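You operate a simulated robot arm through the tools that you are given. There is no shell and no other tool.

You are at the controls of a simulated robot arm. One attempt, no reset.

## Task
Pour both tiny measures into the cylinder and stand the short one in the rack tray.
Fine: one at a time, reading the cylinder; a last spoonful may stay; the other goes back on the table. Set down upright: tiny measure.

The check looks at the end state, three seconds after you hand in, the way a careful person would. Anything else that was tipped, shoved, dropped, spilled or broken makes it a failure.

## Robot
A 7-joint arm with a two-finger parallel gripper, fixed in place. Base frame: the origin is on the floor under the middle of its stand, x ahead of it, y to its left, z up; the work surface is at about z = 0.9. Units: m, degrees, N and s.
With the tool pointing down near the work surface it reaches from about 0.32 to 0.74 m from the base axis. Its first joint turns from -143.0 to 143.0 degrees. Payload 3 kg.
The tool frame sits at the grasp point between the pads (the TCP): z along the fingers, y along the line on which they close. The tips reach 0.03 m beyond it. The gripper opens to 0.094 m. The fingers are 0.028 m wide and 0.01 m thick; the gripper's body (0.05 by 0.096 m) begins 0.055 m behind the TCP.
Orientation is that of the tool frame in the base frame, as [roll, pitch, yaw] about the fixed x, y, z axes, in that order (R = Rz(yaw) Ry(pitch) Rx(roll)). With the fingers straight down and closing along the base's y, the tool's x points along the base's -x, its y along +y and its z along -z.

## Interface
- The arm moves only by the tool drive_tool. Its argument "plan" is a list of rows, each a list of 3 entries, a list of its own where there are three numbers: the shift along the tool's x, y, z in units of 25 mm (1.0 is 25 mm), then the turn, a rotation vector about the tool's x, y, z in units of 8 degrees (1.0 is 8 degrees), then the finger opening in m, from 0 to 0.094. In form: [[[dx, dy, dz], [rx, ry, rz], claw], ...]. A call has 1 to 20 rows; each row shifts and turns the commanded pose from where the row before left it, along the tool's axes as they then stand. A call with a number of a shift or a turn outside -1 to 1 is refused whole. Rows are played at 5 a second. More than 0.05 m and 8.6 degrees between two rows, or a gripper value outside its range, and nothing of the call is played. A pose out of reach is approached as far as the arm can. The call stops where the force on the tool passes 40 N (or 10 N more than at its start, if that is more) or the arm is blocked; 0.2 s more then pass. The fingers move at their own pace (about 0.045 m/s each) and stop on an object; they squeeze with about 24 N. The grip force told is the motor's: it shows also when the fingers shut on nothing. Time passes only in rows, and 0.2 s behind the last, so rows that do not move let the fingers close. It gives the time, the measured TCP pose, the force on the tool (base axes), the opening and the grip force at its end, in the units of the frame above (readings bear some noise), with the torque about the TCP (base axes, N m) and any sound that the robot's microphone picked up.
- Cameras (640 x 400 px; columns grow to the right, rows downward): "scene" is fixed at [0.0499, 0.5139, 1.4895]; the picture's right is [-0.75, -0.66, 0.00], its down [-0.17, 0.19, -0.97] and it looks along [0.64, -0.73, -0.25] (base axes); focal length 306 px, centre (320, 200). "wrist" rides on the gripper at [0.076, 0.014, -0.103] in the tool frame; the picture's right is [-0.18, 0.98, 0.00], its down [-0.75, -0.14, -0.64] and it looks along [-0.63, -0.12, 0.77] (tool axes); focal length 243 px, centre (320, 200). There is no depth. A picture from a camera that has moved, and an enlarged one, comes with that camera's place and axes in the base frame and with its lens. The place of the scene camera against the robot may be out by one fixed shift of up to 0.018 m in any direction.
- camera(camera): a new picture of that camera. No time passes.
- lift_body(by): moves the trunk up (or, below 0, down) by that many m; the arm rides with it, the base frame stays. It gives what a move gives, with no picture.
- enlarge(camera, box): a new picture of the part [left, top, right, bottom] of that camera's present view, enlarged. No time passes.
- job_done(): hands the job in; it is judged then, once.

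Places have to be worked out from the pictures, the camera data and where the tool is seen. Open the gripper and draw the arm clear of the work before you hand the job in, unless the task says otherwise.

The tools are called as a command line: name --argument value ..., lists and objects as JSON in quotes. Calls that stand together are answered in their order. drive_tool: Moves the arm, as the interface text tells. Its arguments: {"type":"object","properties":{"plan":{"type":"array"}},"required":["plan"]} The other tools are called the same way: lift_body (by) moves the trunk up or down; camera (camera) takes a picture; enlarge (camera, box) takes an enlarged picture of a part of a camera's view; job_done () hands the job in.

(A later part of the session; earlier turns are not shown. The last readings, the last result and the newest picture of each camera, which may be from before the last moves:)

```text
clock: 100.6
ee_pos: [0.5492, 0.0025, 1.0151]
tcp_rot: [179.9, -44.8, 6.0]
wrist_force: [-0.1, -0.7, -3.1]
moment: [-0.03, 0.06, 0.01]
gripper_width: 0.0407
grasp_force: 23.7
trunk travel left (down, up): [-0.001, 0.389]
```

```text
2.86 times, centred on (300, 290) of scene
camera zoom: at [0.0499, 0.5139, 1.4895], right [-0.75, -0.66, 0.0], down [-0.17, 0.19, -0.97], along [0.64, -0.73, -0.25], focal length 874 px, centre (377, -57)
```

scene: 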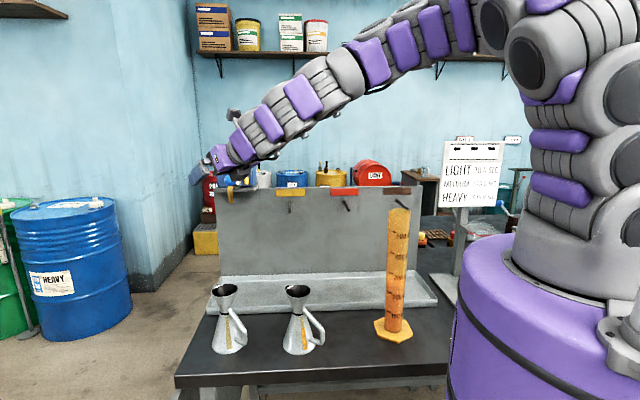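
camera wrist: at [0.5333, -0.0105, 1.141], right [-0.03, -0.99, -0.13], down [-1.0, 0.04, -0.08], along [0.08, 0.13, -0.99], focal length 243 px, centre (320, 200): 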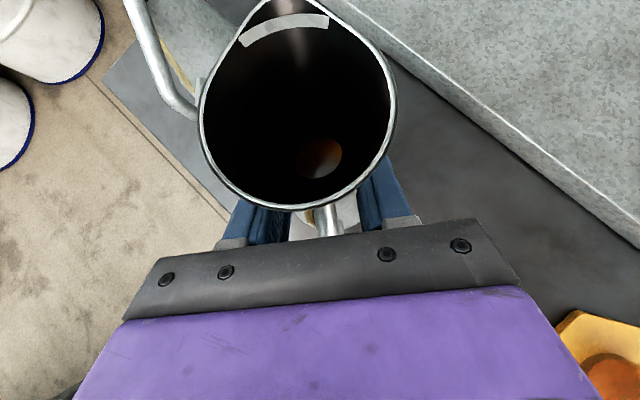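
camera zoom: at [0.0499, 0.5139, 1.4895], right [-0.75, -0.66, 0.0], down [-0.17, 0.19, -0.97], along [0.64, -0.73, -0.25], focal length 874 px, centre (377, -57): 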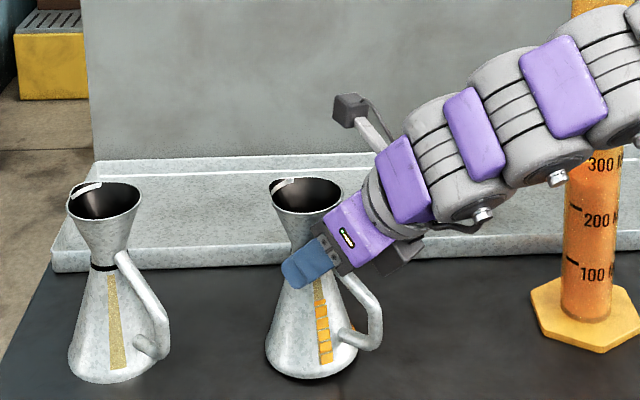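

B is held with 24 N; the squeeze lifted it a few millimetres (the load now hangs on the gripper). I raise 3 cm by trunk and check that it is level and not slipping.

lift_body --by 0.03

enlarge --camera "scene" --box '[220, 220, 380, 360]'

camera --camera "wrist"

```text
clock: 101.4
ee_pos: [0.5515, 0.0046, 1.0444]
tcp_rot: [179.9, -44.8, 6.1]
wrist_force: [-0.3, -0.8, -3.7]
moment: [0.01, 0.05, -0.03]
gripper_width: 0.0409
grasp_force: 24.3
trunk travel left (down, up): [-0.031, 0.359]
```

```text
2.86 times, centred on (300, 290) of scene
camera zoom: at [0.0499, 0.5139, 1.4895], right [-0.75, -0.66, 0.0], down [-0.17, 0.19, -0.97], along [0.64, -0.73, -0.25], focal length 874 px, centre (377, -57)
```

zoom: 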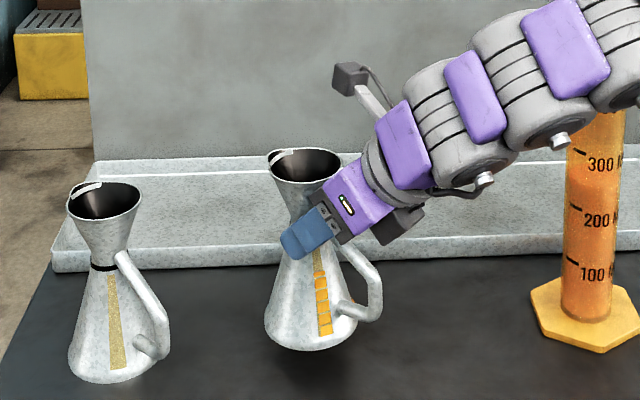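

```text
taken
camera wrist: at [0.5335, -0.0105, 1.1709], right [-0.03, -0.99, -0.13], down [-1.0, 0.04, -0.08], along [0.08, 0.13, -0.99], focal length 243 px, centre (320, 200)
```

wrist: 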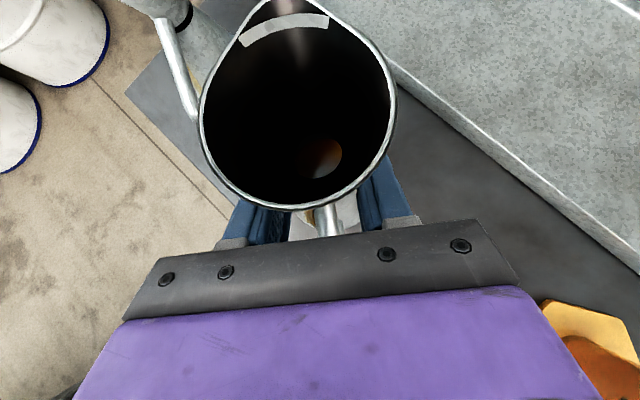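

B hangs upright and steady. I carry it about 8 cm outward and 2 cm to the right, to (0.645, -0.015), clear of A and the tray.

drive_tool --plan '[[[0.366, 0.195, 0.364], [0, 0, 0], 0], [[0.366, 0.195, 0.364], [0, 0, 0], 0], [[0.366, 0.195, 0.364], [0, 0, 0], 0], [[0.366, 0.195, 0.364], [0, 0, 0], 0], [[0.366, 0.195, 0.364], [0, 0, 0], 0], [[0.366, 0.195, 0.364], [0, 0, 0], 0], [[0, 0, 0], [0, 0, 0], 0]]'

camera --camera "wrist"

enlarge --camera "scene" --box '[200, 220, 360, 360]'

```text
clock: 103.0
ee_pos: [0.6314, -0.0165, 1.0452]
tcp_rot: [179.9, -44.8, 6.1]
wrist_force: [-0.3, -0.3, -4.1]
moment: [-0.01, 0.03, 0.0]
gripper_width: 0.0406
grasp_force: 24.2
trunk travel left (down, up): [-0.031, 0.359]
```

```text
taken
camera wrist: at [0.6138, -0.0315, 1.1715], right [-0.03, -0.99, -0.13], down [-1.0, 0.04, -0.08], along [0.08, 0.13, -0.99], focal length 243 px, centre (320, 200)
```

wrist: 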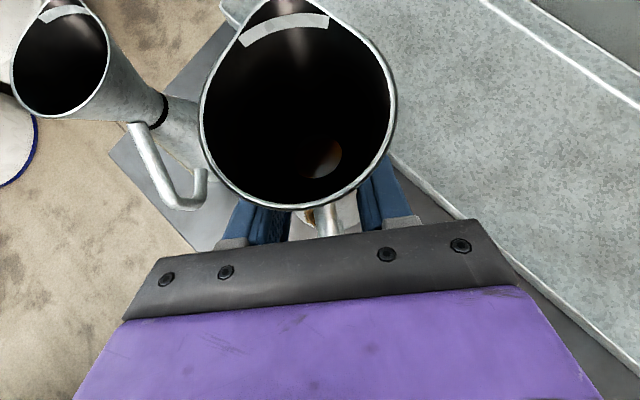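

```text
2.86 times, centred on (280, 290) of scene
camera zoom: at [0.0499, 0.5139, 1.4895], right [-0.75, -0.66, 0.0], down [-0.17, 0.19, -0.97], along [0.64, -0.73, -0.25], focal length 874 px, centre (434, -57)
```

zoom: 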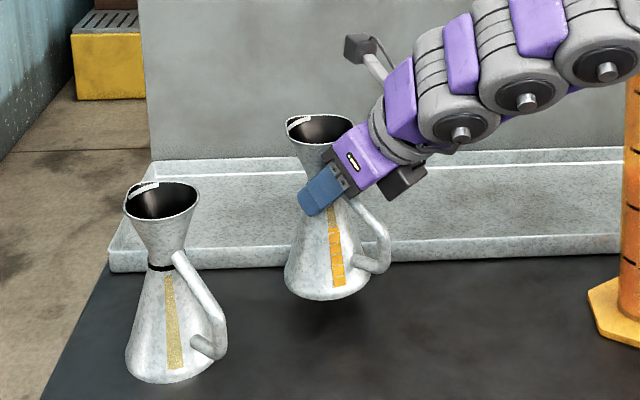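

B hangs over its new spot with 2 cm clearance to the tray. I lower by trunk, then finish with small arm steps watching the force.

lift_body --by -0.027

drive_tool --plan '[[[-0.0283, 0, 0.0283], [0, 0, 0], 0], [[-0.0283, 0, 0.0283], [0, 0, 0], 0], [[0, 0, 0], [0, 0, 0], 0]]'

enlarge --camera "scene" --box '[230, 270, 330, 350]'

```text
clock: 103.7
ee_pos: [0.6305, -0.0156, 1.0182]
tcp_rot: [179.8, -44.9, 6.1]
wrist_force: [0.0, 1.3, -3.4]
moment: [-0.02, 0.07, 0.01]
gripper_width: 0.0406
grasp_force: 24.3
trunk travel left (down, up): [-0.004, 0.386]
```

```text
clock: 104.5
ee_pos: [0.6296, -0.0162, 1.0154]
tcp_rot: [-180.0, -44.9, 6.1]
wrist_force: [-1.1, 0.4, -3.1]
moment: [-0.02, 0.04, 0.02]
gripper_width: 0.0405
grasp_force: 24.5
trunk travel left (down, up): [-0.004, 0.386]
```

```text
5.00 times, centred on (280, 310) of scene
camera zoom: at [0.0499, 0.5139, 1.4895], right [-0.75, -0.66, 0.0], down [-0.17, 0.19, -0.97], along [0.64, -0.73, -0.25], focal length 1530 px, centre (520, -350)
```

zoom: 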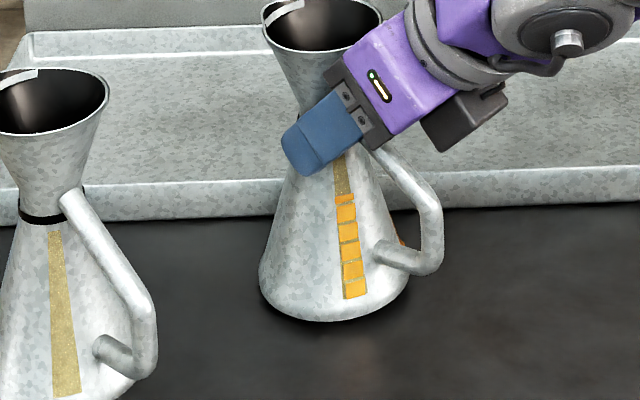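

Still carrying the load; a dark gap remains under the base. I step down further, 1 mm at a time.

drive_tool --plan '[[[-0.0283, 0, 0.0283], [0, 0, 0], 0], [[-0.0283, 0, 0.0283], [0, 0, 0], 0], [[0, 0, 0], [0, 0, 0], 0]]'

drive_tool --plan '[[[-0.0283, 0, 0.0283], [0, 0, 0], 0], [[0, 0, 0], [0, 0, 0], 0], [[0, 0, 0], [0, 0, 0], 0]]'

```text
clock: 105.3
ee_pos: [0.63, -0.0167, 1.0139]
tcp_rot: [180.0, -44.9, 6.1]
wrist_force: [0.8, -0.2, -3.2]
moment: [0.0, 0.06, 0.02]
gripper_width: 0.0406
grasp_force: 24.0
trunk travel left (down, up): [-0.004, 0.386]
```

```text
clock: 106.1
ee_pos: [0.6297, -0.0165, 1.012]
tcp_rot: [179.9, -44.9, 6.1]
wrist_force: [-0.3, 0.1, -3.3]
moment: [-0.03, 0.04, 0.02]
gripper_width: 0.0405
grasp_force: 23.8
trunk travel left (down, up): [-0.004, 0.386]
```

drive_tool --plan '[[[-0.0283, 0, 0.0283], [0, 0, 0], 0], [[0, 0, 0], [0, 0, 0], 0], [[0, 0, 0], [0, 0, 0], 0]]'

drive_tool --plan '[[[-0.0283, 0, 0.0283], [0, 0, 0], 0], [[0, 0, 0], [0, 0, 0], 0], [[0, 0, 0], [0, 0, 0], 0]]'

```text
clock: 106.9
ee_pos: [0.6303, -0.0163, 1.0117]
tcp_rot: [179.9, -44.9, 6.0]
wrist_force: [1.4, 0.1, -3.5]
moment: [0.02, 0.04, -0.02]
gripper_width: 0.0406
grasp_force: 24.0
trunk travel left (down, up): [-0.004, 0.386]
```

```text
clock: 107.7
ee_pos: [0.6309, -0.0172, 1.0103]
tcp_rot: [179.8, -44.9, 6.1]
wrist_force: [-0.3, -0.5, -4.5]
moment: [-0.03, 0.06, 0.02]
gripper_width: 0.0407
grasp_force: 23.9
trunk travel left (down, up): [-0.004, 0.386]
```

Force is still about -3.5 to -4.5 N, so B was squeezed up more than 5 mm. I continue stepping down and look at the gap.

drive_tool --plan '[[[-0.0283, 0, 0.0283], [0, 0, 0], 0], [[0, 0, 0], [0, 0, 0], 0], [[-0.0283, 0, 0.0283], [0, 0, 0], 0], [[0, 0, 0], [0, 0, 0], 0], [[0, 0, 0], [0, 0, 0], 0]]'

enlarge --camera "scene" --box '[230, 270, 330, 350]'

```text
clock: 108.9
ee_pos: [0.6298, -0.0155, 1.01]
tcp_rot: [180.0, -45.0, 6.1]
wrist_force: [-1.3, -0.6, 7.9]
moment: [0.07, -0.37, 0.01]
gripper_width: 0.0404
grasp_force: 23.9
trunk travel left (down, up): [-0.004, 0.386]
```

```text
5.00 times, centred on (280, 310) of scene
camera zoom: at [0.0499, 0.5139, 1.4895], right [-0.75, -0.66, 0.0], down [-0.17, 0.19, -0.97], along [0.64, -0.73, -0.25], focal length 1530 px, centre (520, -350)
```

zoom: 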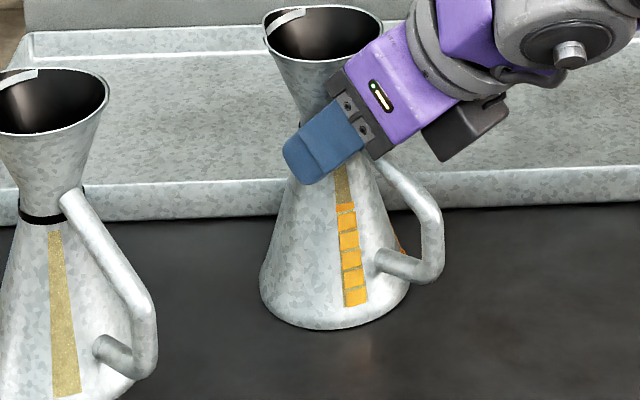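

B is on the table now (+8 N). I relieve the pressure slightly and open slowly, then check it stands.

drive_tool --plan '[[[0.02, 0, -0.02], [0, 0, 0], 0], [[0, 0, 0], [0, 0, 0], 0.043], [[0, 0, 0], [0, 0, 0], 0.048], [[0, 0, 0], [0, 0, 0], 0.055], [[0, 0, 0], [0, 0, 0], 0.065], [[0, 0, 0], [0, 0, 0], 0.08], [[0, 0, 0], [0, 0, 0], 0.094], [[0, 0, 0], [0, 0, 0], 0.094]]'

camera --camera "wrist"

enlarge --camera "scene" --box '[230, 270, 330, 350]'

```text
clock: 110.7
ee_pos: [0.6294, -0.0163, 1.0094]
tcp_rot: [179.9, -44.9, 6.2]
wrist_force: [-0.5, 0.4, -0.2]
moment: [0.0, 0.02, 0.01]
gripper_width: 0.0942
grasp_force: 0.1
trunk travel left (down, up): [-0.004, 0.386]
```

```text
taken
camera wrist: at [0.6133, -0.0316, 1.1358], right [-0.03, -0.99, -0.13], down [-1.0, 0.04, -0.08], along [0.08, 0.13, -0.99], focal length 243 px, centre (320, 200)
```

wrist: 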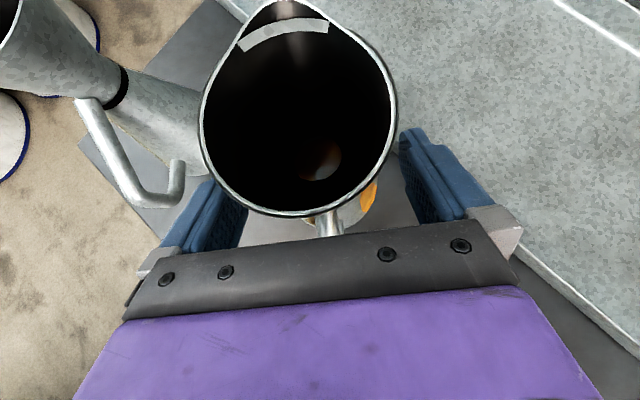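

```text
5.00 times, centred on (280, 310) of scene
camera zoom: at [0.0499, 0.5139, 1.4895], right [-0.75, -0.66, 0.0], down [-0.17, 0.19, -0.97], along [0.64, -0.73, -0.25], focal length 1530 px, centre (520, -350)
```

zoom: 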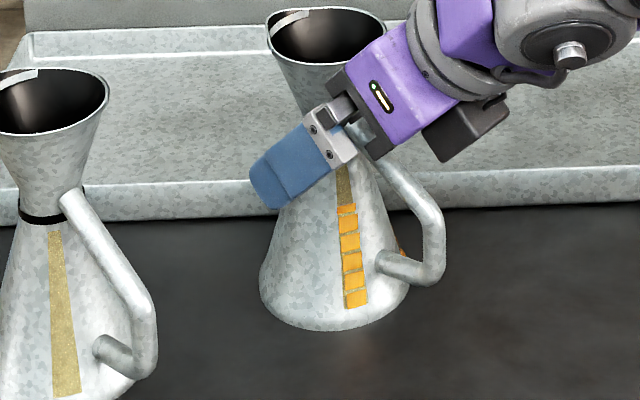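

B stands safely at its new spot with no spill. I rise clear, change to the 30° pitch, and re-measure B.

lift_body --by 0.15

drive_tool --plan '[[[0, 0, 0], [0, 0.47, 0], 0.094], [[0, 0, 0], [0, 0.47, 0], 0.094], [[0, 0, 0], [0, 0.47, 0], 0.094], [[0, 0, 0], [0, 0.45, 0], 0.094], [[0, 0, 0], [0, 0, 0], 0.094]]'

camera --camera "wrist"

enlarge --camera "wrist" --box '[260, 140, 410, 250]'

```text
clock: 112.5
ee_pos: [0.6299, -0.0169, 1.1596]
tcp_rot: [179.9, -44.7, 6.1]
wrist_force: [-0.4, 0.4, -0.2]
moment: [-0.05, -0.01, 0.01]
gripper_width: 0.0942
grasp_force: 0.1
trunk travel left (down, up): [-0.154, 0.236]
```

```text
clock: 113.7
ee_pos: [0.63, -0.0174, 1.16]
tcp_rot: [-180.0, -59.9, 6.1]
wrist_force: [0.8, -0.1, 0.0]
moment: [0.04, -0.02, 0.01]
gripper_width: 0.0939
grasp_force: 0.0
trunk travel left (down, up): [-0.154, 0.236]
```

```text
taken
camera wrist: at [0.5816, -0.0353, 1.2772], right [0.01, -0.99, -0.16], down [-0.94, 0.04, -0.33], along [0.33, 0.15, -0.93], focal length 243 px, centre (320, 200)
```

wrist: 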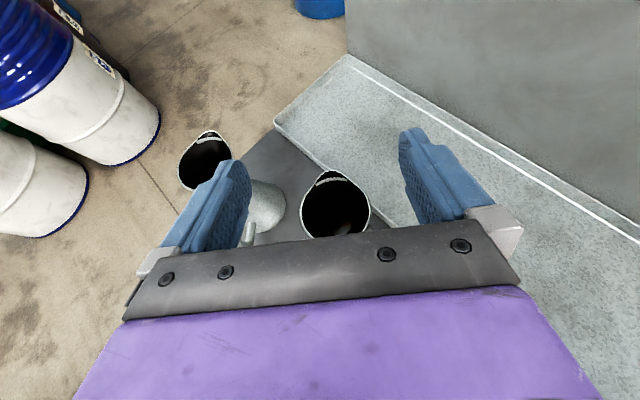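

```text
3.64 times, centred on (335, 195) of wrist
camera zoom: at [0.5816, -0.0353, 1.2772], right [0.01, -0.99, -0.16], down [-0.94, 0.04, -0.33], along [0.33, 0.15, -0.93], focal length 882 px, centre (266, 218)
```

zoom: 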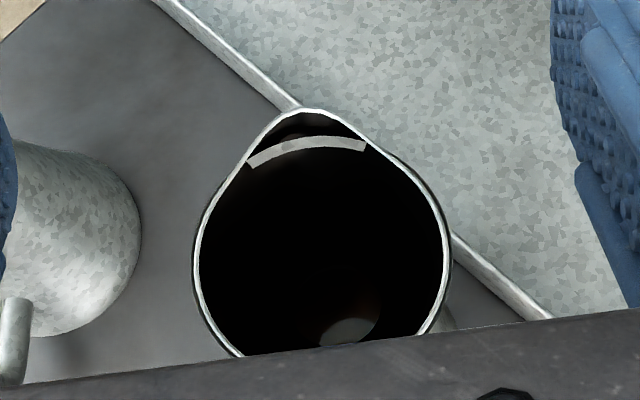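

B now measures at (0.647, -0.015), spout bearing ≈ 4°. I align and lower straddling the neck exactly as with A.

drive_tool --plan '[[[0.142, -0.022, 0.246], [-0.06, 0, 0.06], 0.094], [[0, 0, 0], [0, 0, 0], 0.094]]'

lift_body --by -0.09

camera --camera "wrist"

```text
clock: 114.2
ee_pos: [0.6368, -0.016, 1.1601]
tcp_rot: [-179.7, -59.7, 5.1]
wrist_force: [-0.2, -0.5, -0.5]
moment: [0.02, 0.0, 0.02]
gripper_width: 0.0941
grasp_force: 0.0
trunk travel left (down, up): [-0.154, 0.236]
```

```text
clock: 115.5
ee_pos: [0.6366, -0.0154, 1.0694]
tcp_rot: [-179.6, -59.9, 5.2]
wrist_force: [-0.4, 0.0, -0.4]
moment: [0.02, 0.02, -0.04]
gripper_width: 0.0939
grasp_force: 0.0
trunk travel left (down, up): [-0.064, 0.326]
```

```text
taken
camera wrist: at [0.5883, -0.0341, 1.187], right [0.0, -0.99, -0.16], down [-0.94, 0.05, -0.33], along [0.33, 0.15, -0.93], focal length 243 px, centre (320, 200)
```

wrist: 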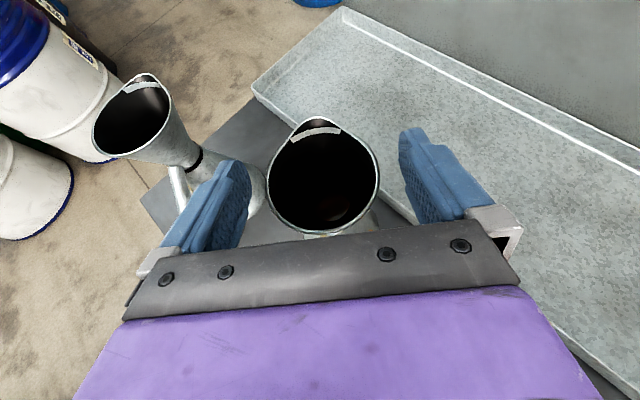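

Centred. I lower the last 59 mm and close on the neck.

lift_body --by -0.0592

drive_tool --plan '[[[0, 0, 0], [0, 0, 0], 0.07], [[0, 0, 0], [0, 0, 0], 0.055], [[0, 0, 0], [0, 0, 0], 0.047], [[0, 0, 0], [0, 0, 0], 0.04], [[0, 0, 0], [0, 0, 0], 0.025], [[0, 0, 0], [0, 0, 0], 0.0], [[0, 0, 0], [0, 0, 0], 0.0], [[0, 0, 0], [0, 0, 0], 0.0]]'

camera --camera "wrist"

enlarge --camera "scene" --box '[200, 240, 360, 360]'

```text
clock: 116.5
ee_pos: [0.6378, -0.0165, 1.0101]
tcp_rot: [-179.7, -59.8, 5.3]
wrist_force: [-0.9, 1.0, 0.2]
moment: [0.0, 0.01, 0.0]
gripper_width: 0.0938
grasp_force: 0.0
trunk travel left (down, up): [-0.005, 0.385]
```

```text
clock: 118.3
ee_pos: [0.6371, -0.0154, 1.0101]
tcp_rot: [-179.7, -59.6, 5.2]
wrist_force: [0.3, 0.1, -3.3]
moment: [-0.01, 0.06, 0.01]
gripper_width: 0.0413
grasp_force: 23.7
trunk travel left (down, up): [-0.005, 0.385]
```

```text
taken
camera wrist: at [0.5885, -0.034, 1.1275], right [0.0, -0.99, -0.16], down [-0.94, 0.05, -0.33], along [0.33, 0.15, -0.93], focal length 243 px, centre (320, 200)
```

wrist: 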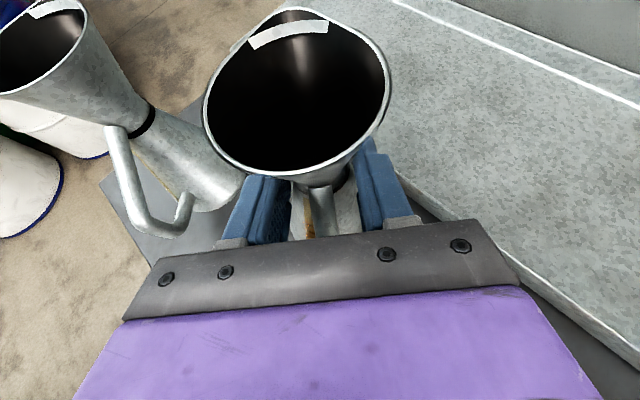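

```text
3.33 times, centred on (280, 300) of scene
camera zoom: at [0.0499, 0.5139, 1.4895], right [-0.75, -0.66, 0.0], down [-0.17, 0.19, -0.97], along [0.64, -0.73, -0.25], focal length 1020 px, centre (453, -133)
```

zoom: 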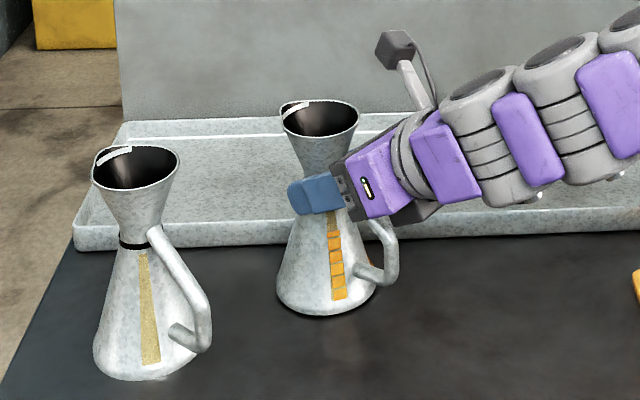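

Same hold geometry as with A. I lift straight up by trunk to full height.

lift_body --by 0.385

camera --camera "wrist"

camera --camera "scene"

```text
clock: 122.0
ee_pos: [0.6374, -0.0164, 1.3952]
tcp_rot: [-179.7, -59.7, 5.1]
wrist_force: [0.0, -0.3, -3.2]
moment: [-0.01, 0.05, 0.0]
gripper_width: 0.0415
grasp_force: 24.4
trunk travel left (down, up): [-0.39, 0.0]
```

```text
taken
camera wrist: at [0.589, -0.0341, 1.5124], right [0.0, -0.99, -0.16], down [-0.94, 0.05, -0.33], along [0.33, 0.15, -0.93], focal length 243 px, centre (320, 200)
```

wrist: 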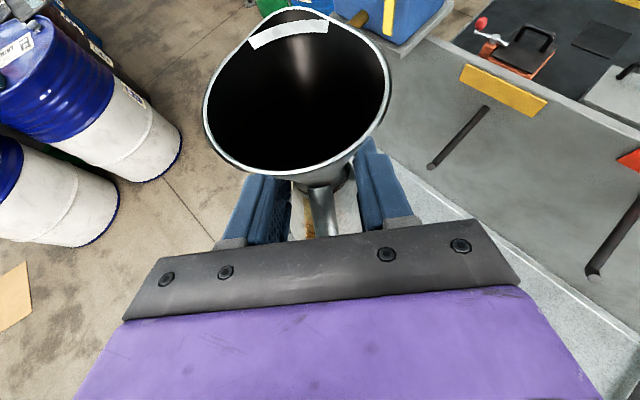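

```text
taken
```

scene: 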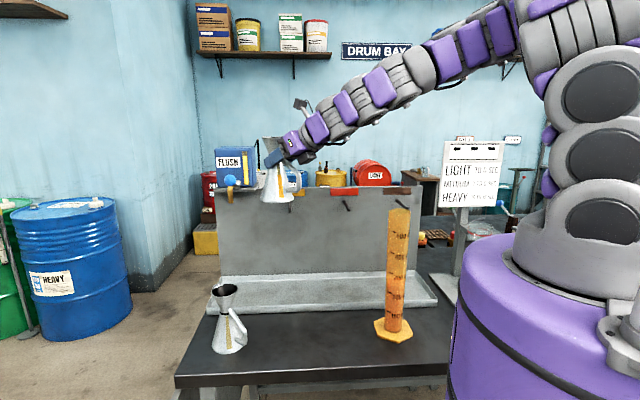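

B hangs identically to A. I swing it inward with the same gentle tilt-as-needed profile (first half).

drive_tool --plan '[[[-0.393, -0.053, -0.439], [-0.018, -0.4, 0.01], 0], [[-0.417, -0.053, -0.417], [-0.017, -0.4, 0.011], 0], [[-0.44, -0.053, -0.393], [-0.017, -0.4, 0.012], 0], [[-0.461, -0.053, -0.368], [-0.016, -0.4, 0.013], 0], [[-0.481, -0.053, -0.341], [-0.015, -0.4, 0.014], 0], [[-0.499, -0.053, -0.314], [-0.014, -0.4, 0.015], 0], [[-0.516, -0.053, -0.286], [-0.013, -0.4, 0.016], 0], [[-0.531, -0.053, -0.256], [-0.013, -0.4, 0.016], 0], [[-0.544, -0.053, -0.226], [-0.012, -0.4, 0.017], 0]]'

drive_tool --plan '[[[-0.556, -0.053, -0.196], [-0.011, -0.3225, 0.018], 0], [[-0.564, -0.053, -0.17], [-0.01, -0.3225, 0.018], 0], [[-0.572, -0.053, -0.144], [-0.009, -0.3225, 0.019], 0], [[-0.577, -0.053, -0.119], [-0.008, -0.3225, 0.019], 0], [[-0.582, -0.053, -0.093], [-0.007, -0.3225, 0.019], 0], [[-0.586, -0.053, -0.067], [-0.006, -0.3225, 0.02], 0], [[-0.588, -0.053, -0.04], [-0.006, -0.3225, 0.02], 0], [[-0.589, -0.053, -0.013], [-0.005, -0.3225, 0.02], 0], [[-0.589, -0.053, 0.013], [-0.004, -0.3225, 0.02], 0]]'

camera --camera "wrist"

camera --camera "scene"

```text
clock: 124.0
ee_pos: [0.5053, -0.0153, 1.3683]
tcp_rot: [180.0, -30.9, 3.9]
wrist_force: [-0.4, 0.0, -3.5]
moment: [-0.02, -0.05, -0.02]
gripper_width: 0.041
grasp_force: 24.2
trunk travel left (down, up): [-0.39, 0.0]
```

```text
clock: 126.0
ee_pos: [0.3754, -0.0092, 1.3419]
tcp_rot: [179.9, -7.6, 2.3]
wrist_force: [0.1, -0.4, -3.5]
moment: [0.04, -0.1, -0.01]
gripper_width: 0.0413
grasp_force: 24.4
trunk travel left (down, up): [-0.39, 0.0]
```

```text
taken
camera wrist: at [0.4375, -0.0204, 1.4539], right [-0.14, -0.99, -0.03], down [-0.84, 0.11, 0.54], along [-0.53, 0.1, -0.84], focal length 243 px, centre (320, 200)
```

wrist: 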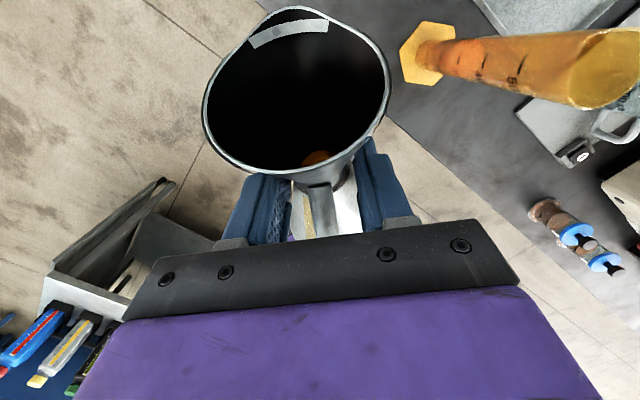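

```text
taken
```

scene: 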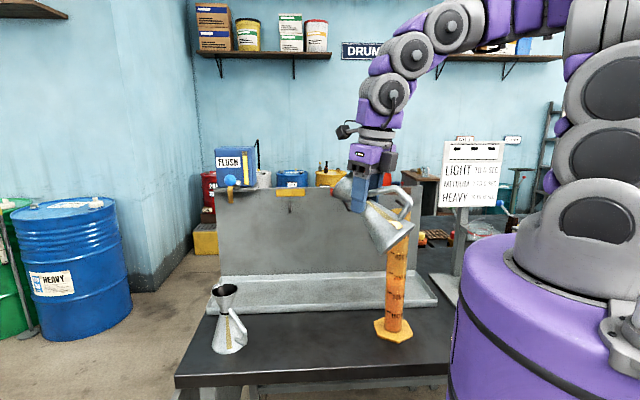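

B carries well, with the liquid still inside the neck at 52°. I sweep it to the cylinder as before, aiming the spout directly at the tuned position.

drive_tool --plan '[[[-0.0456, 0.56, -0.006], [-0.0418, 0, 0.313], 0], [[-0.0456, 0.56, -0.006], [-0.0418, 0, 0.313], 0], [[-0.0456, 0.56, -0.006], [-0.0418, 0, 0.313], 0], [[-0.0456, 0.56, -0.006], [-0.0418, 0, 0.313], 0], [[-0.0456, 0.56, -0.006], [-0.0418, 0, 0.313], 0], [[-0.0456, 0.56, -0.006], [-0.0418, 0, 0.313], 0], [[-0.0456, 0.56, -0.006], [-0.0418, 0, 0.313], 0], [[-0.0456, 0.56, -0.006], [-0.0418, 0, 0.313], 0], [[-0.0456, 0.56, -0.006], [-0.0418, 0, 0.313], 0], [[-0.0456, 0.56, -0.006], [-0.0418, 0, 0.313], 0], [[-0.0456, 0.56, -0.006], [-0.0418, 0, 0.313], 0], [[-0.0456, 0.56, -0.006], [-0.0418, 0, 0.313], 0]]'

enlarge --camera "wrist" --box '[200, 0, 400, 125]'

enlarge --camera "scene" --box '[360, 130, 480, 250]'

```text
clock: 128.6
ee_pos: [0.3297, -0.1731, 1.34]
tcp_rot: [-179.8, -7.7, -27.9]
wrist_force: [0.7, -0.8, -3.5]
moment: [-0.05, -0.06, -0.04]
gripper_width: 0.0411
grasp_force: 23.8
trunk travel left (down, up): [-0.39, 0.0]
```

```text
3.20 times, centred on (300, 62) of wrist
camera zoom: at [0.3777, -0.2133, 1.4519], right [-0.62, -0.78, -0.03], down [-0.67, 0.51, 0.54], along [-0.41, 0.35, -0.84], focal length 776 px, centre (384, 640)
```

zoom: 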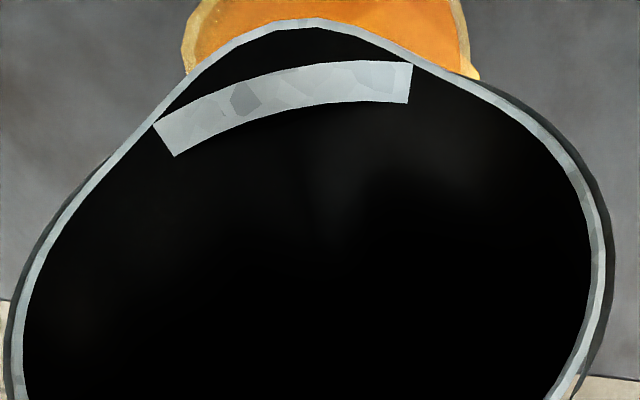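

```text
3.33 times, centred on (420, 190) of scene
camera zoom: at [0.0499, 0.5139, 1.4895], right [-0.75, -0.66, 0.0], down [-0.17, 0.19, -0.97], along [0.64, -0.73, -0.25], focal length 1020 px, centre (-13, 233)
```

zoom: 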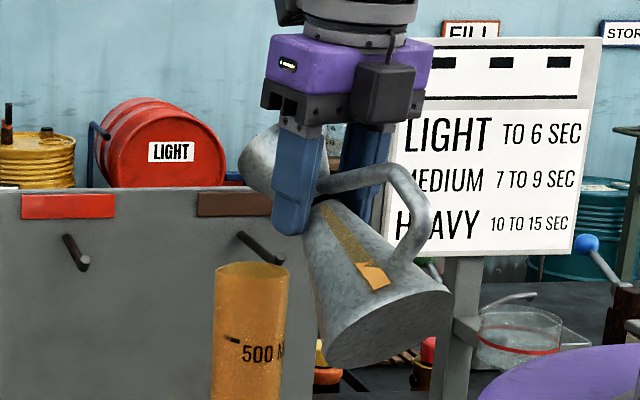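

Alignment is within about 4 mm of the earlier spot. I trim 4.5 mm left and 3 mm back, tilt to 58°, and lower to the pouring height.

drive_tool --plan '[[[-0.055, -0.09, -0.008], [0, 0, 0], 0], [[-0.055, -0.09, -0.008], [0, 0, 0], 0], [[0.0209, 0, -0.064], [0, -0.156, 0], 0], [[0.0209, 0, -0.064], [0, -0.156, 0], 0], [[0.0209, 0, -0.064], [0, -0.156, 0], 0], [[0.0209, 0, -0.064], [0, -0.156, 0], 0], [[0.0209, 0, -0.064], [0, -0.156, 0], 0], [[-0.017, 0, 0.45], [0, 0, 0], 0], [[-0.017, 0, 0.45], [0, 0, 0], 0], [[-0.017, 0, 0.45], [0, 0, 0], 0], [[-0.017, 0, 0.45], [0, 0, 0], 0]]'

enlarge --camera "wrist" --box '[200, 0, 400, 125]'

enlarge --camera "scene" --box '[375, 170, 425, 240]'

```text
clock: 131.0
ee_pos: [0.332, -0.1683, 1.3048]
tcp_rot: [-179.8, -1.4, -27.9]
wrist_force: [0.0, 0.4, -2.7]
moment: [-0.06, -0.09, -0.02]
gripper_width: 0.0414
grasp_force: 24.3
trunk travel left (down, up): [-0.39, 0.0]
```

```text
3.20 times, centred on (300, 62) of wrist
camera zoom: at [0.3905, -0.2139, 1.4084], right [-0.62, -0.78, -0.01], down [-0.61, 0.48, 0.62], along [-0.48, 0.39, -0.78], focal length 776 px, centre (384, 640)
```

zoom: 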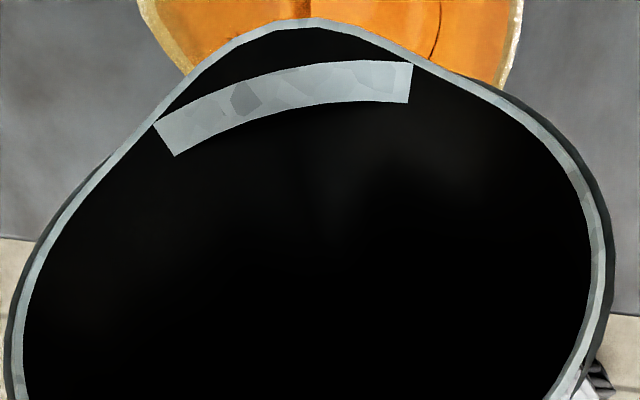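

```text
5.71 times, centred on (400, 205) of scene
camera zoom: at [0.0499, 0.5139, 1.4895], right [-0.75, -0.66, 0.0], down [-0.17, 0.19, -0.97], along [0.64, -0.73, -0.25], focal length 1748 px, centre (-137, 171)
```

zoom: 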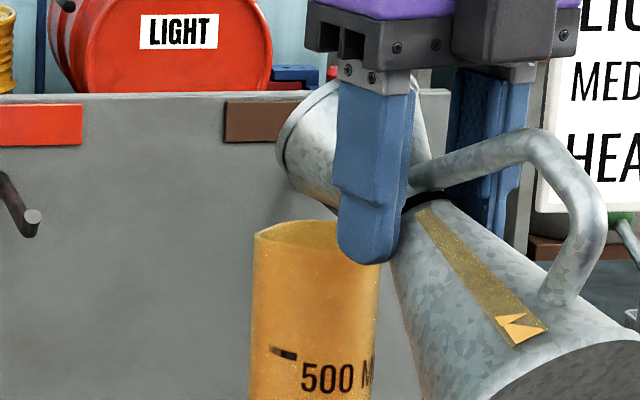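

Same geometry as the first pour. I start tilting B slowly and check the stream.

drive_tool --plan '[[[0.0167, 0, -0.0513], [0, -0.125, 0], 0], [[0.0167, 0, -0.0513], [0, -0.125, 0], 0], [[0.0167, 0, -0.0513], [0, -0.125, 0], 0], [[0.0167, 0, -0.0513], [0, -0.125, 0], 0], [[0.0167, 0, -0.0513], [0, -0.125, 0], 0], [[0.0167, 0, -0.0513], [0, -0.125, 0], 0], [[0.0167, 0, -0.0513], [0, -0.125, 0], 0], [[0.0167, 0, -0.0513], [0, -0.125, 0], 0], [[0.0167, 0, -0.0513], [0, -0.125, 0], 0], [[0.0167, 0, -0.0513], [0, -0.125, 0], 0]]'

enlarge --camera "scene" --box '[375, 170, 425, 240]'

enlarge --camera "wrist" --box '[200, 0, 400, 125]'

```text
clock: 133.2
ee_pos: [0.3348, -0.169, 1.3169]
tcp_rot: [-179.8, 8.5, -27.7]
wrist_force: [0.1, 0.3, -2.8]
moment: [-0.08, -0.11, 0.0]
gripper_width: 0.041
grasp_force: 24.5
trunk travel left (down, up): [-0.39, 0.0]
```

```text
5.71 times, centred on (400, 205) of scene
camera zoom: at [0.0499, 0.5139, 1.4895], right [-0.75, -0.66, 0.0], down [-0.17, 0.19, -0.97], along [0.64, -0.73, -0.25], focal length 1748 px, centre (-137, 171)
```

zoom: 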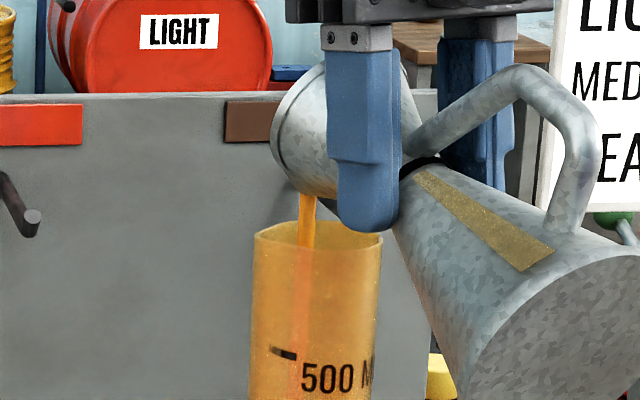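

```text
3.20 times, centred on (300, 62) of wrist
camera zoom: at [0.4093, -0.2231, 1.4068], right [-0.62, -0.79, 0.02], down [-0.51, 0.42, 0.75], along [-0.6, 0.45, -0.66], focal length 776 px, centre (384, 640)
```

zoom: 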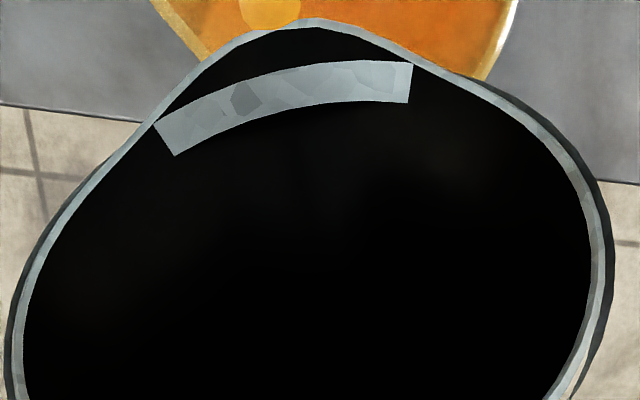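

Flow enters the mouth cleanly. I continue at the same slow rate.

drive_tool --plan '[[[0.0167, 0, -0.0513], [0, -0.125, 0], 0], [[0.0167, 0, -0.0513], [0, -0.125, 0], 0], [[0.0167, 0, -0.0513], [0, -0.125, 0], 0], [[0.0167, 0, -0.0513], [0, -0.125, 0], 0], [[0.0167, 0, -0.0513], [0, -0.125, 0], 0], [[0.0167, 0, -0.0513], [0, -0.125, 0], 0], [[0.0167, 0, -0.0513], [0, -0.125, 0], 0], [[0.0167, 0, -0.0513], [0, -0.125, 0], 0], [[0.0167, 0, -0.0513], [0, -0.125, 0], 0], [[0.0167, 0, -0.0513], [0, -0.125, 0], 0], [[0.0167, 0, -0.0513], [0, -0.125, 0], 0], [[0.0167, 0, -0.0513], [0, -0.125, 0], 0]]'

enlarge --camera "scene" --box '[350, 160, 470, 350]'

enlarge --camera "wrist" --box '[200, 0, 400, 125]'

```text
clock: 135.8
ee_pos: [0.3439, -0.1734, 1.3317]
tcp_rot: [-179.9, 20.7, -27.7]
wrist_force: [-0.6, -0.6, -1.5]
moment: [-0.05, -0.05, -0.03]
gripper_width: 0.0409
grasp_force: 24.2
trunk travel left (down, up): [-0.39, 0.0]
```

```text
2.11 times, centred on (410, 255) of scene
camera zoom: at [0.0499, 0.5139, 1.4895], right [-0.75, -0.66, 0.0], down [-0.17, 0.19, -0.97], along [0.64, -0.73, -0.25], focal length 644 px, centre (130, 84)
```

zoom: 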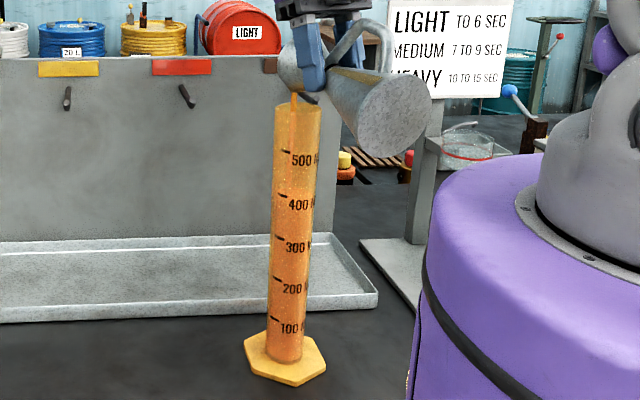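

```text
3.20 times, centred on (300, 62) of wrist
camera zoom: at [0.4319, -0.2344, 1.4], right [-0.61, -0.79, 0.06], down [-0.36, 0.35, 0.87], along [-0.71, 0.51, -0.49], focal length 776 px, centre (384, 640)
```

zoom: 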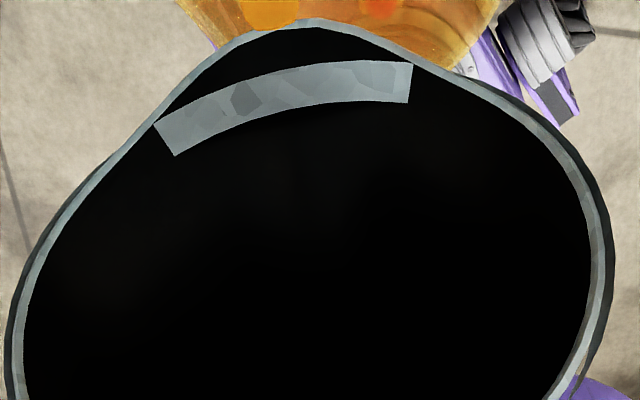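

Level is rising toward about 400 and the stream stays inside. I continue toward 98°.

drive_tool --plan '[[[0.0209, 0, -0.064], [0, -0.156, 0], 0], [[0.0209, 0, -0.064], [0, -0.156, 0], 0], [[0.0209, 0, -0.064], [0, -0.156, 0], 0], [[0.0209, 0, -0.064], [0, -0.156, 0], 0], [[0.0209, 0, -0.064], [0, -0.156, 0], 0], [[0.0209, 0, -0.064], [0, -0.156, 0], 0], [[0.0209, 0, -0.064], [0, -0.156, 0], 0], [[0.0209, 0, -0.064], [0, -0.156, 0], 0], [[0.0209, 0, -0.064], [0, -0.156, 0], 0], [[0.0209, 0, -0.064], [0, -0.156, 0], 0], [[0.0209, 0, -0.064], [0, -0.156, 0], 0], [[0.0209, 0, -0.064], [0, -0.156, 0], 0], [[0.0209, 0, -0.064], [0, -0.156, 0], 0], [[0.0209, 0, -0.064], [0, -0.156, 0], 0]]'

enlarge --camera "scene" --box '[350, 160, 470, 350]'

enlarge --camera "wrist" --box '[200, 0, 400, 125]'

```text
clock: 138.8
ee_pos: [0.3585, -0.1809, 1.3488]
tcp_rot: [-179.8, 38.2, -27.8]
wrist_force: [0.1, 0.3, -2.3]
moment: [-0.06, -0.08, 0.01]
gripper_width: 0.0411
grasp_force: 24.0
trunk travel left (down, up): [-0.39, 0.0]
```

```text
2.11 times, centred on (410, 255) of scene
camera zoom: at [0.0499, 0.5139, 1.4895], right [-0.75, -0.66, 0.0], down [-0.17, 0.19, -0.97], along [0.64, -0.73, -0.25], focal length 644 px, centre (130, 84)
```

zoom: 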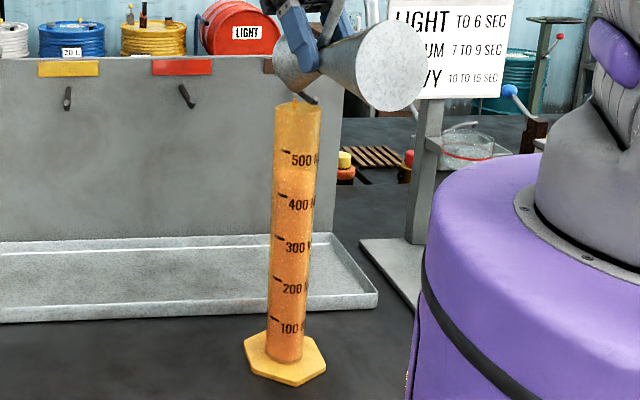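

```text
3.20 times, centred on (300, 62) of wrist
camera zoom: at [0.4605, -0.2502, 1.3814], right [-0.59, -0.8, 0.11], down [-0.11, 0.21, 0.97], along [-0.8, 0.56, -0.21], focal length 776 px, centre (384, 640)
```

zoom: 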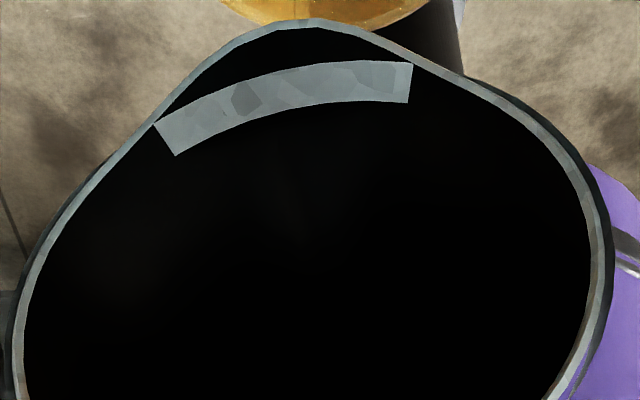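

I continue to about 111° to drain the rest, then hold and read the level.

drive_tool --plan '[[[0.0209, 0, -0.064], [0, -0.156, 0], 0], [[0.0209, 0, -0.064], [0, -0.156, 0], 0], [[0.0209, 0, -0.064], [0, -0.156, 0], 0], [[0.0209, 0, -0.064], [0, -0.156, 0], 0], [[0.0209, 0, -0.064], [0, -0.156, 0], 0], [[0.0209, 0, -0.064], [0, -0.156, 0], 0], [[0.0209, 0, -0.064], [0, -0.156, 0], 0], [[0.0209, 0, -0.064], [0, -0.156, 0], 0], [[0.0209, 0, -0.064], [0, -0.156, 0], 0], [[0.0209, 0, -0.064], [0, -0.156, 0], 0], [[0, 0, 0], [0, 0, 0], 0], [[0, 0, 0], [0, 0, 0], 0], [[0, 0, 0], [0, 0, 0], 0], [[0, 0, 0], [0, 0, 0], 0], [[0, 0, 0], [0, 0, 0], 0], [[0, 0, 0], [0, 0, 0], 0], [[0, 0, 0], [0, 0, 0], 0]]'

enlarge --camera "scene" --box '[370, 200, 430, 290]'

enlarge --camera "scene" --box '[370, 250, 430, 340]'

```text
clock: 142.4
ee_pos: [0.371, -0.1878, 1.3565]
tcp_rot: [-179.7, 50.6, -27.7]
wrist_force: [0.5, 0.6, -1.2]
moment: [-0.01, -0.05, 0.0]
gripper_width: 0.0409
grasp_force: 24.0
trunk travel left (down, up): [-0.39, 0.0]
```

```text
4.44 times, centred on (400, 245) of scene
camera zoom: at [0.0499, 0.5139, 1.4895], right [-0.75, -0.66, 0.0], down [-0.17, 0.19, -0.97], along [0.64, -0.73, -0.25], focal length 1360 px, centre (-36, 0)
```

zoom: 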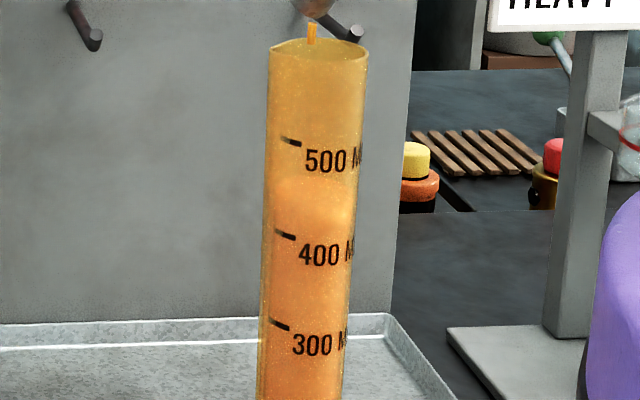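

```text
4.44 times, centred on (400, 295) of scene
camera zoom: at [0.0499, 0.5139, 1.4895], right [-0.75, -0.66, 0.0], down [-0.17, 0.19, -0.97], along [0.64, -0.73, -0.25], focal length 1360 px, centre (-36, -222)
```

zoom: 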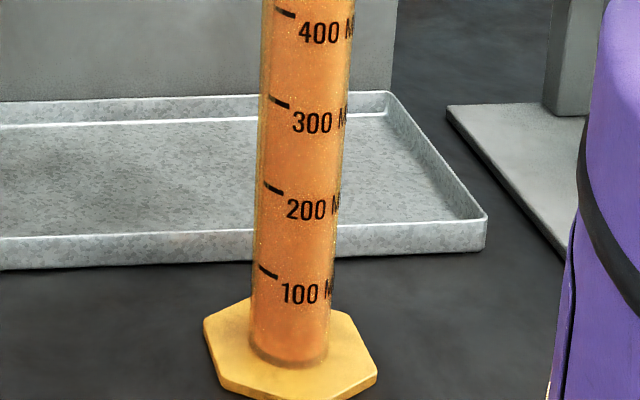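

A thin dribble still runs at 110°. I hold longer for it to finish.

drive_tool --plan '[[[0.0167, 0, -0.0513], [0, -0.125, 0], 0], [[0, 0, 0], [0, 0, 0], 0], [[0, 0, 0], [0, 0, 0], 0], [[0, 0, 0], [0, 0, 0], 0], [[0, 0, 0], [0, 0, 0], 0], [[0, 0, 0], [0, 0, 0], 0], [[0, 0, 0], [0, 0, 0], 0], [[0, 0, 0], [0, 0, 0], 0], [[0, 0, 0], [0, 0, 0], 0], [[0, 0, 0], [0, 0, 0], 0], [[0, 0, 0], [0, 0, 0], 0], [[0, 0, 0], [0, 0, 0], 0], [[0, 0, 0], [0, 0, 0], 0], [[0, 0, 0], [0, 0, 0], 0], [[0, 0, 0], [0, 0, 0], 0]]'

enlarge --camera "scene" --box '[370, 200, 430, 290]'

enlarge --camera "scene" --box '[375, 220, 425, 270]'

```text
clock: 145.6
ee_pos: [0.3719, -0.1893, 1.357]
tcp_rot: [-179.8, 51.5, -27.7]
wrist_force: [0.3, 0.4, -2.1]
moment: [-0.05, -0.04, -0.04]
gripper_width: 0.041
grasp_force: 23.4
trunk travel left (down, up): [-0.39, 0.0]
```

```text
4.44 times, centred on (400, 245) of scene
camera zoom: at [0.0499, 0.5139, 1.4895], right [-0.75, -0.66, 0.0], down [-0.17, 0.19, -0.97], along [0.64, -0.73, -0.25], focal length 1360 px, centre (-36, 0)
```

zoom: 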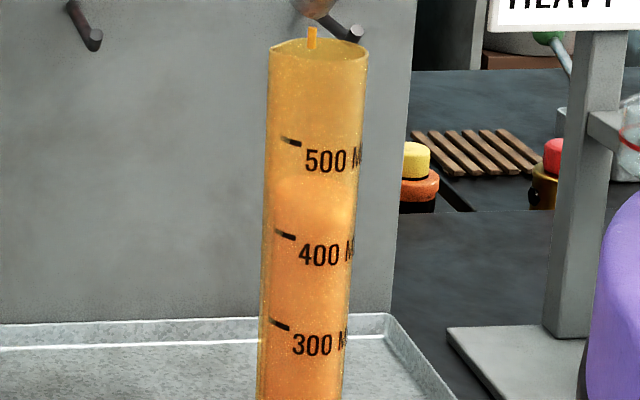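

```text
8.00 times, centred on (400, 245) of scene
camera zoom: at [0.0499, 0.5139, 1.4895], right [-0.75, -0.66, 0.0], down [-0.17, 0.19, -0.97], along [0.64, -0.73, -0.25], focal length 2448 px, centre (-320, -160)
```

zoom: 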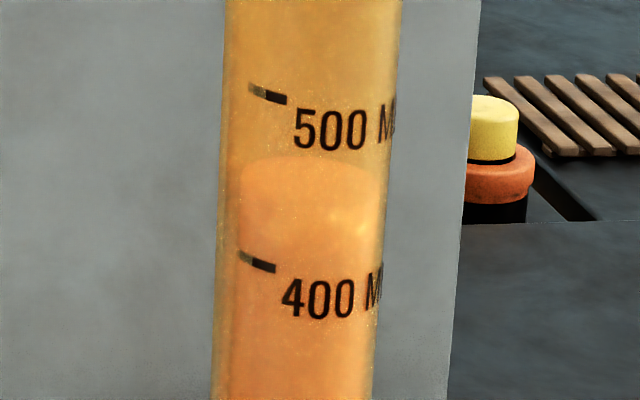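

Cylinder now reads about 443 mL, against about 250 mL after A, so A gave about 250 mL and B only about 193 mL: B is the short one. I look closely at the spout for the remaining dribble.

enlarge --camera "scene" --box '[375, 165, 425, 225]'

camera --camera "wrist"

```text
6.67 times, centred on (400, 195) of scene
camera zoom: at [0.0499, 0.5139, 1.4895], right [-0.75, -0.66, 0.0], down [-0.17, 0.19, -0.97], along [0.64, -0.73, -0.25], focal length 2040 px, centre (-213, 233)
```

zoom: 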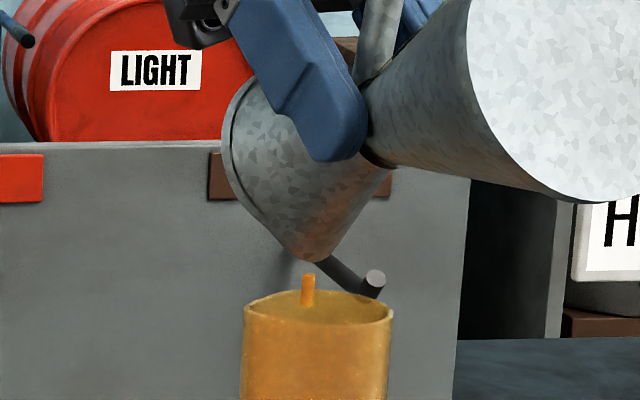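

```text
taken
camera wrist: at [0.478, -0.2591, 1.3601], right [-0.56, -0.82, 0.14], down [0.09, 0.11, 0.99], along [-0.82, 0.57, 0.02], focal length 243 px, centre (320, 200)
```

wrist: 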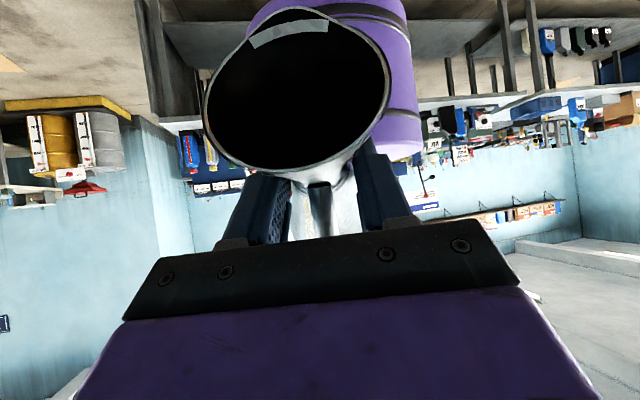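

A thin trickle still leaves the lip. I tilt another degree and wait about 3 seconds.

drive_tool --plan '[[[0.0167, 0, -0.0513], [0, -0.125, 0], 0], [[0, 0, 0], [0, 0, 0], 0], [[0, 0, 0], [0, 0, 0], 0], [[0, 0, 0], [0, 0, 0], 0], [[0, 0, 0], [0, 0, 0], 0], [[0, 0, 0], [0, 0, 0], 0], [[0, 0, 0], [0, 0, 0], 0], [[0, 0, 0], [0, 0, 0], 0], [[0, 0, 0], [0, 0, 0], 0], [[0, 0, 0], [0, 0, 0], 0], [[0, 0, 0], [0, 0, 0], 0], [[0, 0, 0], [0, 0, 0], 0], [[0, 0, 0], [0, 0, 0], 0], [[0, 0, 0], [0, 0, 0], 0], [[0, 0, 0], [0, 0, 0], 0], [[0, 0, 0], [0, 0, 0], 0], [[0, 0, 0], [0, 0, 0], 0], [[0, 0, 0], [0, 0, 0], 0]]'

enlarge --camera "scene" --box '[375, 165, 425, 225]'

enlarge --camera "scene" --box '[375, 220, 425, 270]'

```text
clock: 149.4
ee_pos: [0.3673, -0.1859, 1.3519]
tcp_rot: [-179.8, 52.4, -27.6]
wrist_force: [-0.2, 0.2, -0.4]
moment: [-0.05, -0.08, -0.01]
gripper_width: 0.0409
grasp_force: 24.2
out of reach, approached as far as the arm can: row 1
trunk travel left (down, up): [-0.39, 0.0]
```

```text
6.67 times, centred on (400, 195) of scene
camera zoom: at [0.0499, 0.5139, 1.4895], right [-0.75, -0.66, 0.0], down [-0.17, 0.19, -0.97], along [0.64, -0.73, -0.25], focal length 2040 px, centre (-213, 233)
```

zoom: 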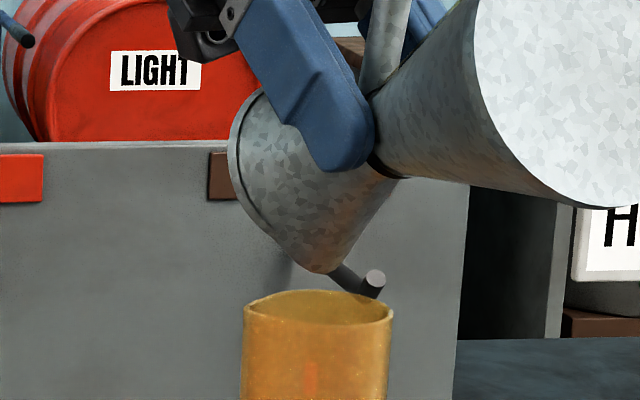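

```text
8.00 times, centred on (400, 245) of scene
camera zoom: at [0.0499, 0.5139, 1.4895], right [-0.75, -0.66, 0.0], down [-0.17, 0.19, -0.97], along [0.64, -0.73, -0.25], focal length 2448 px, centre (-320, -160)
```

zoom: 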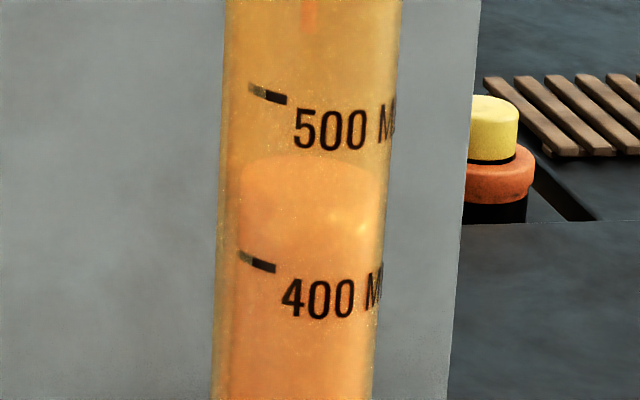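

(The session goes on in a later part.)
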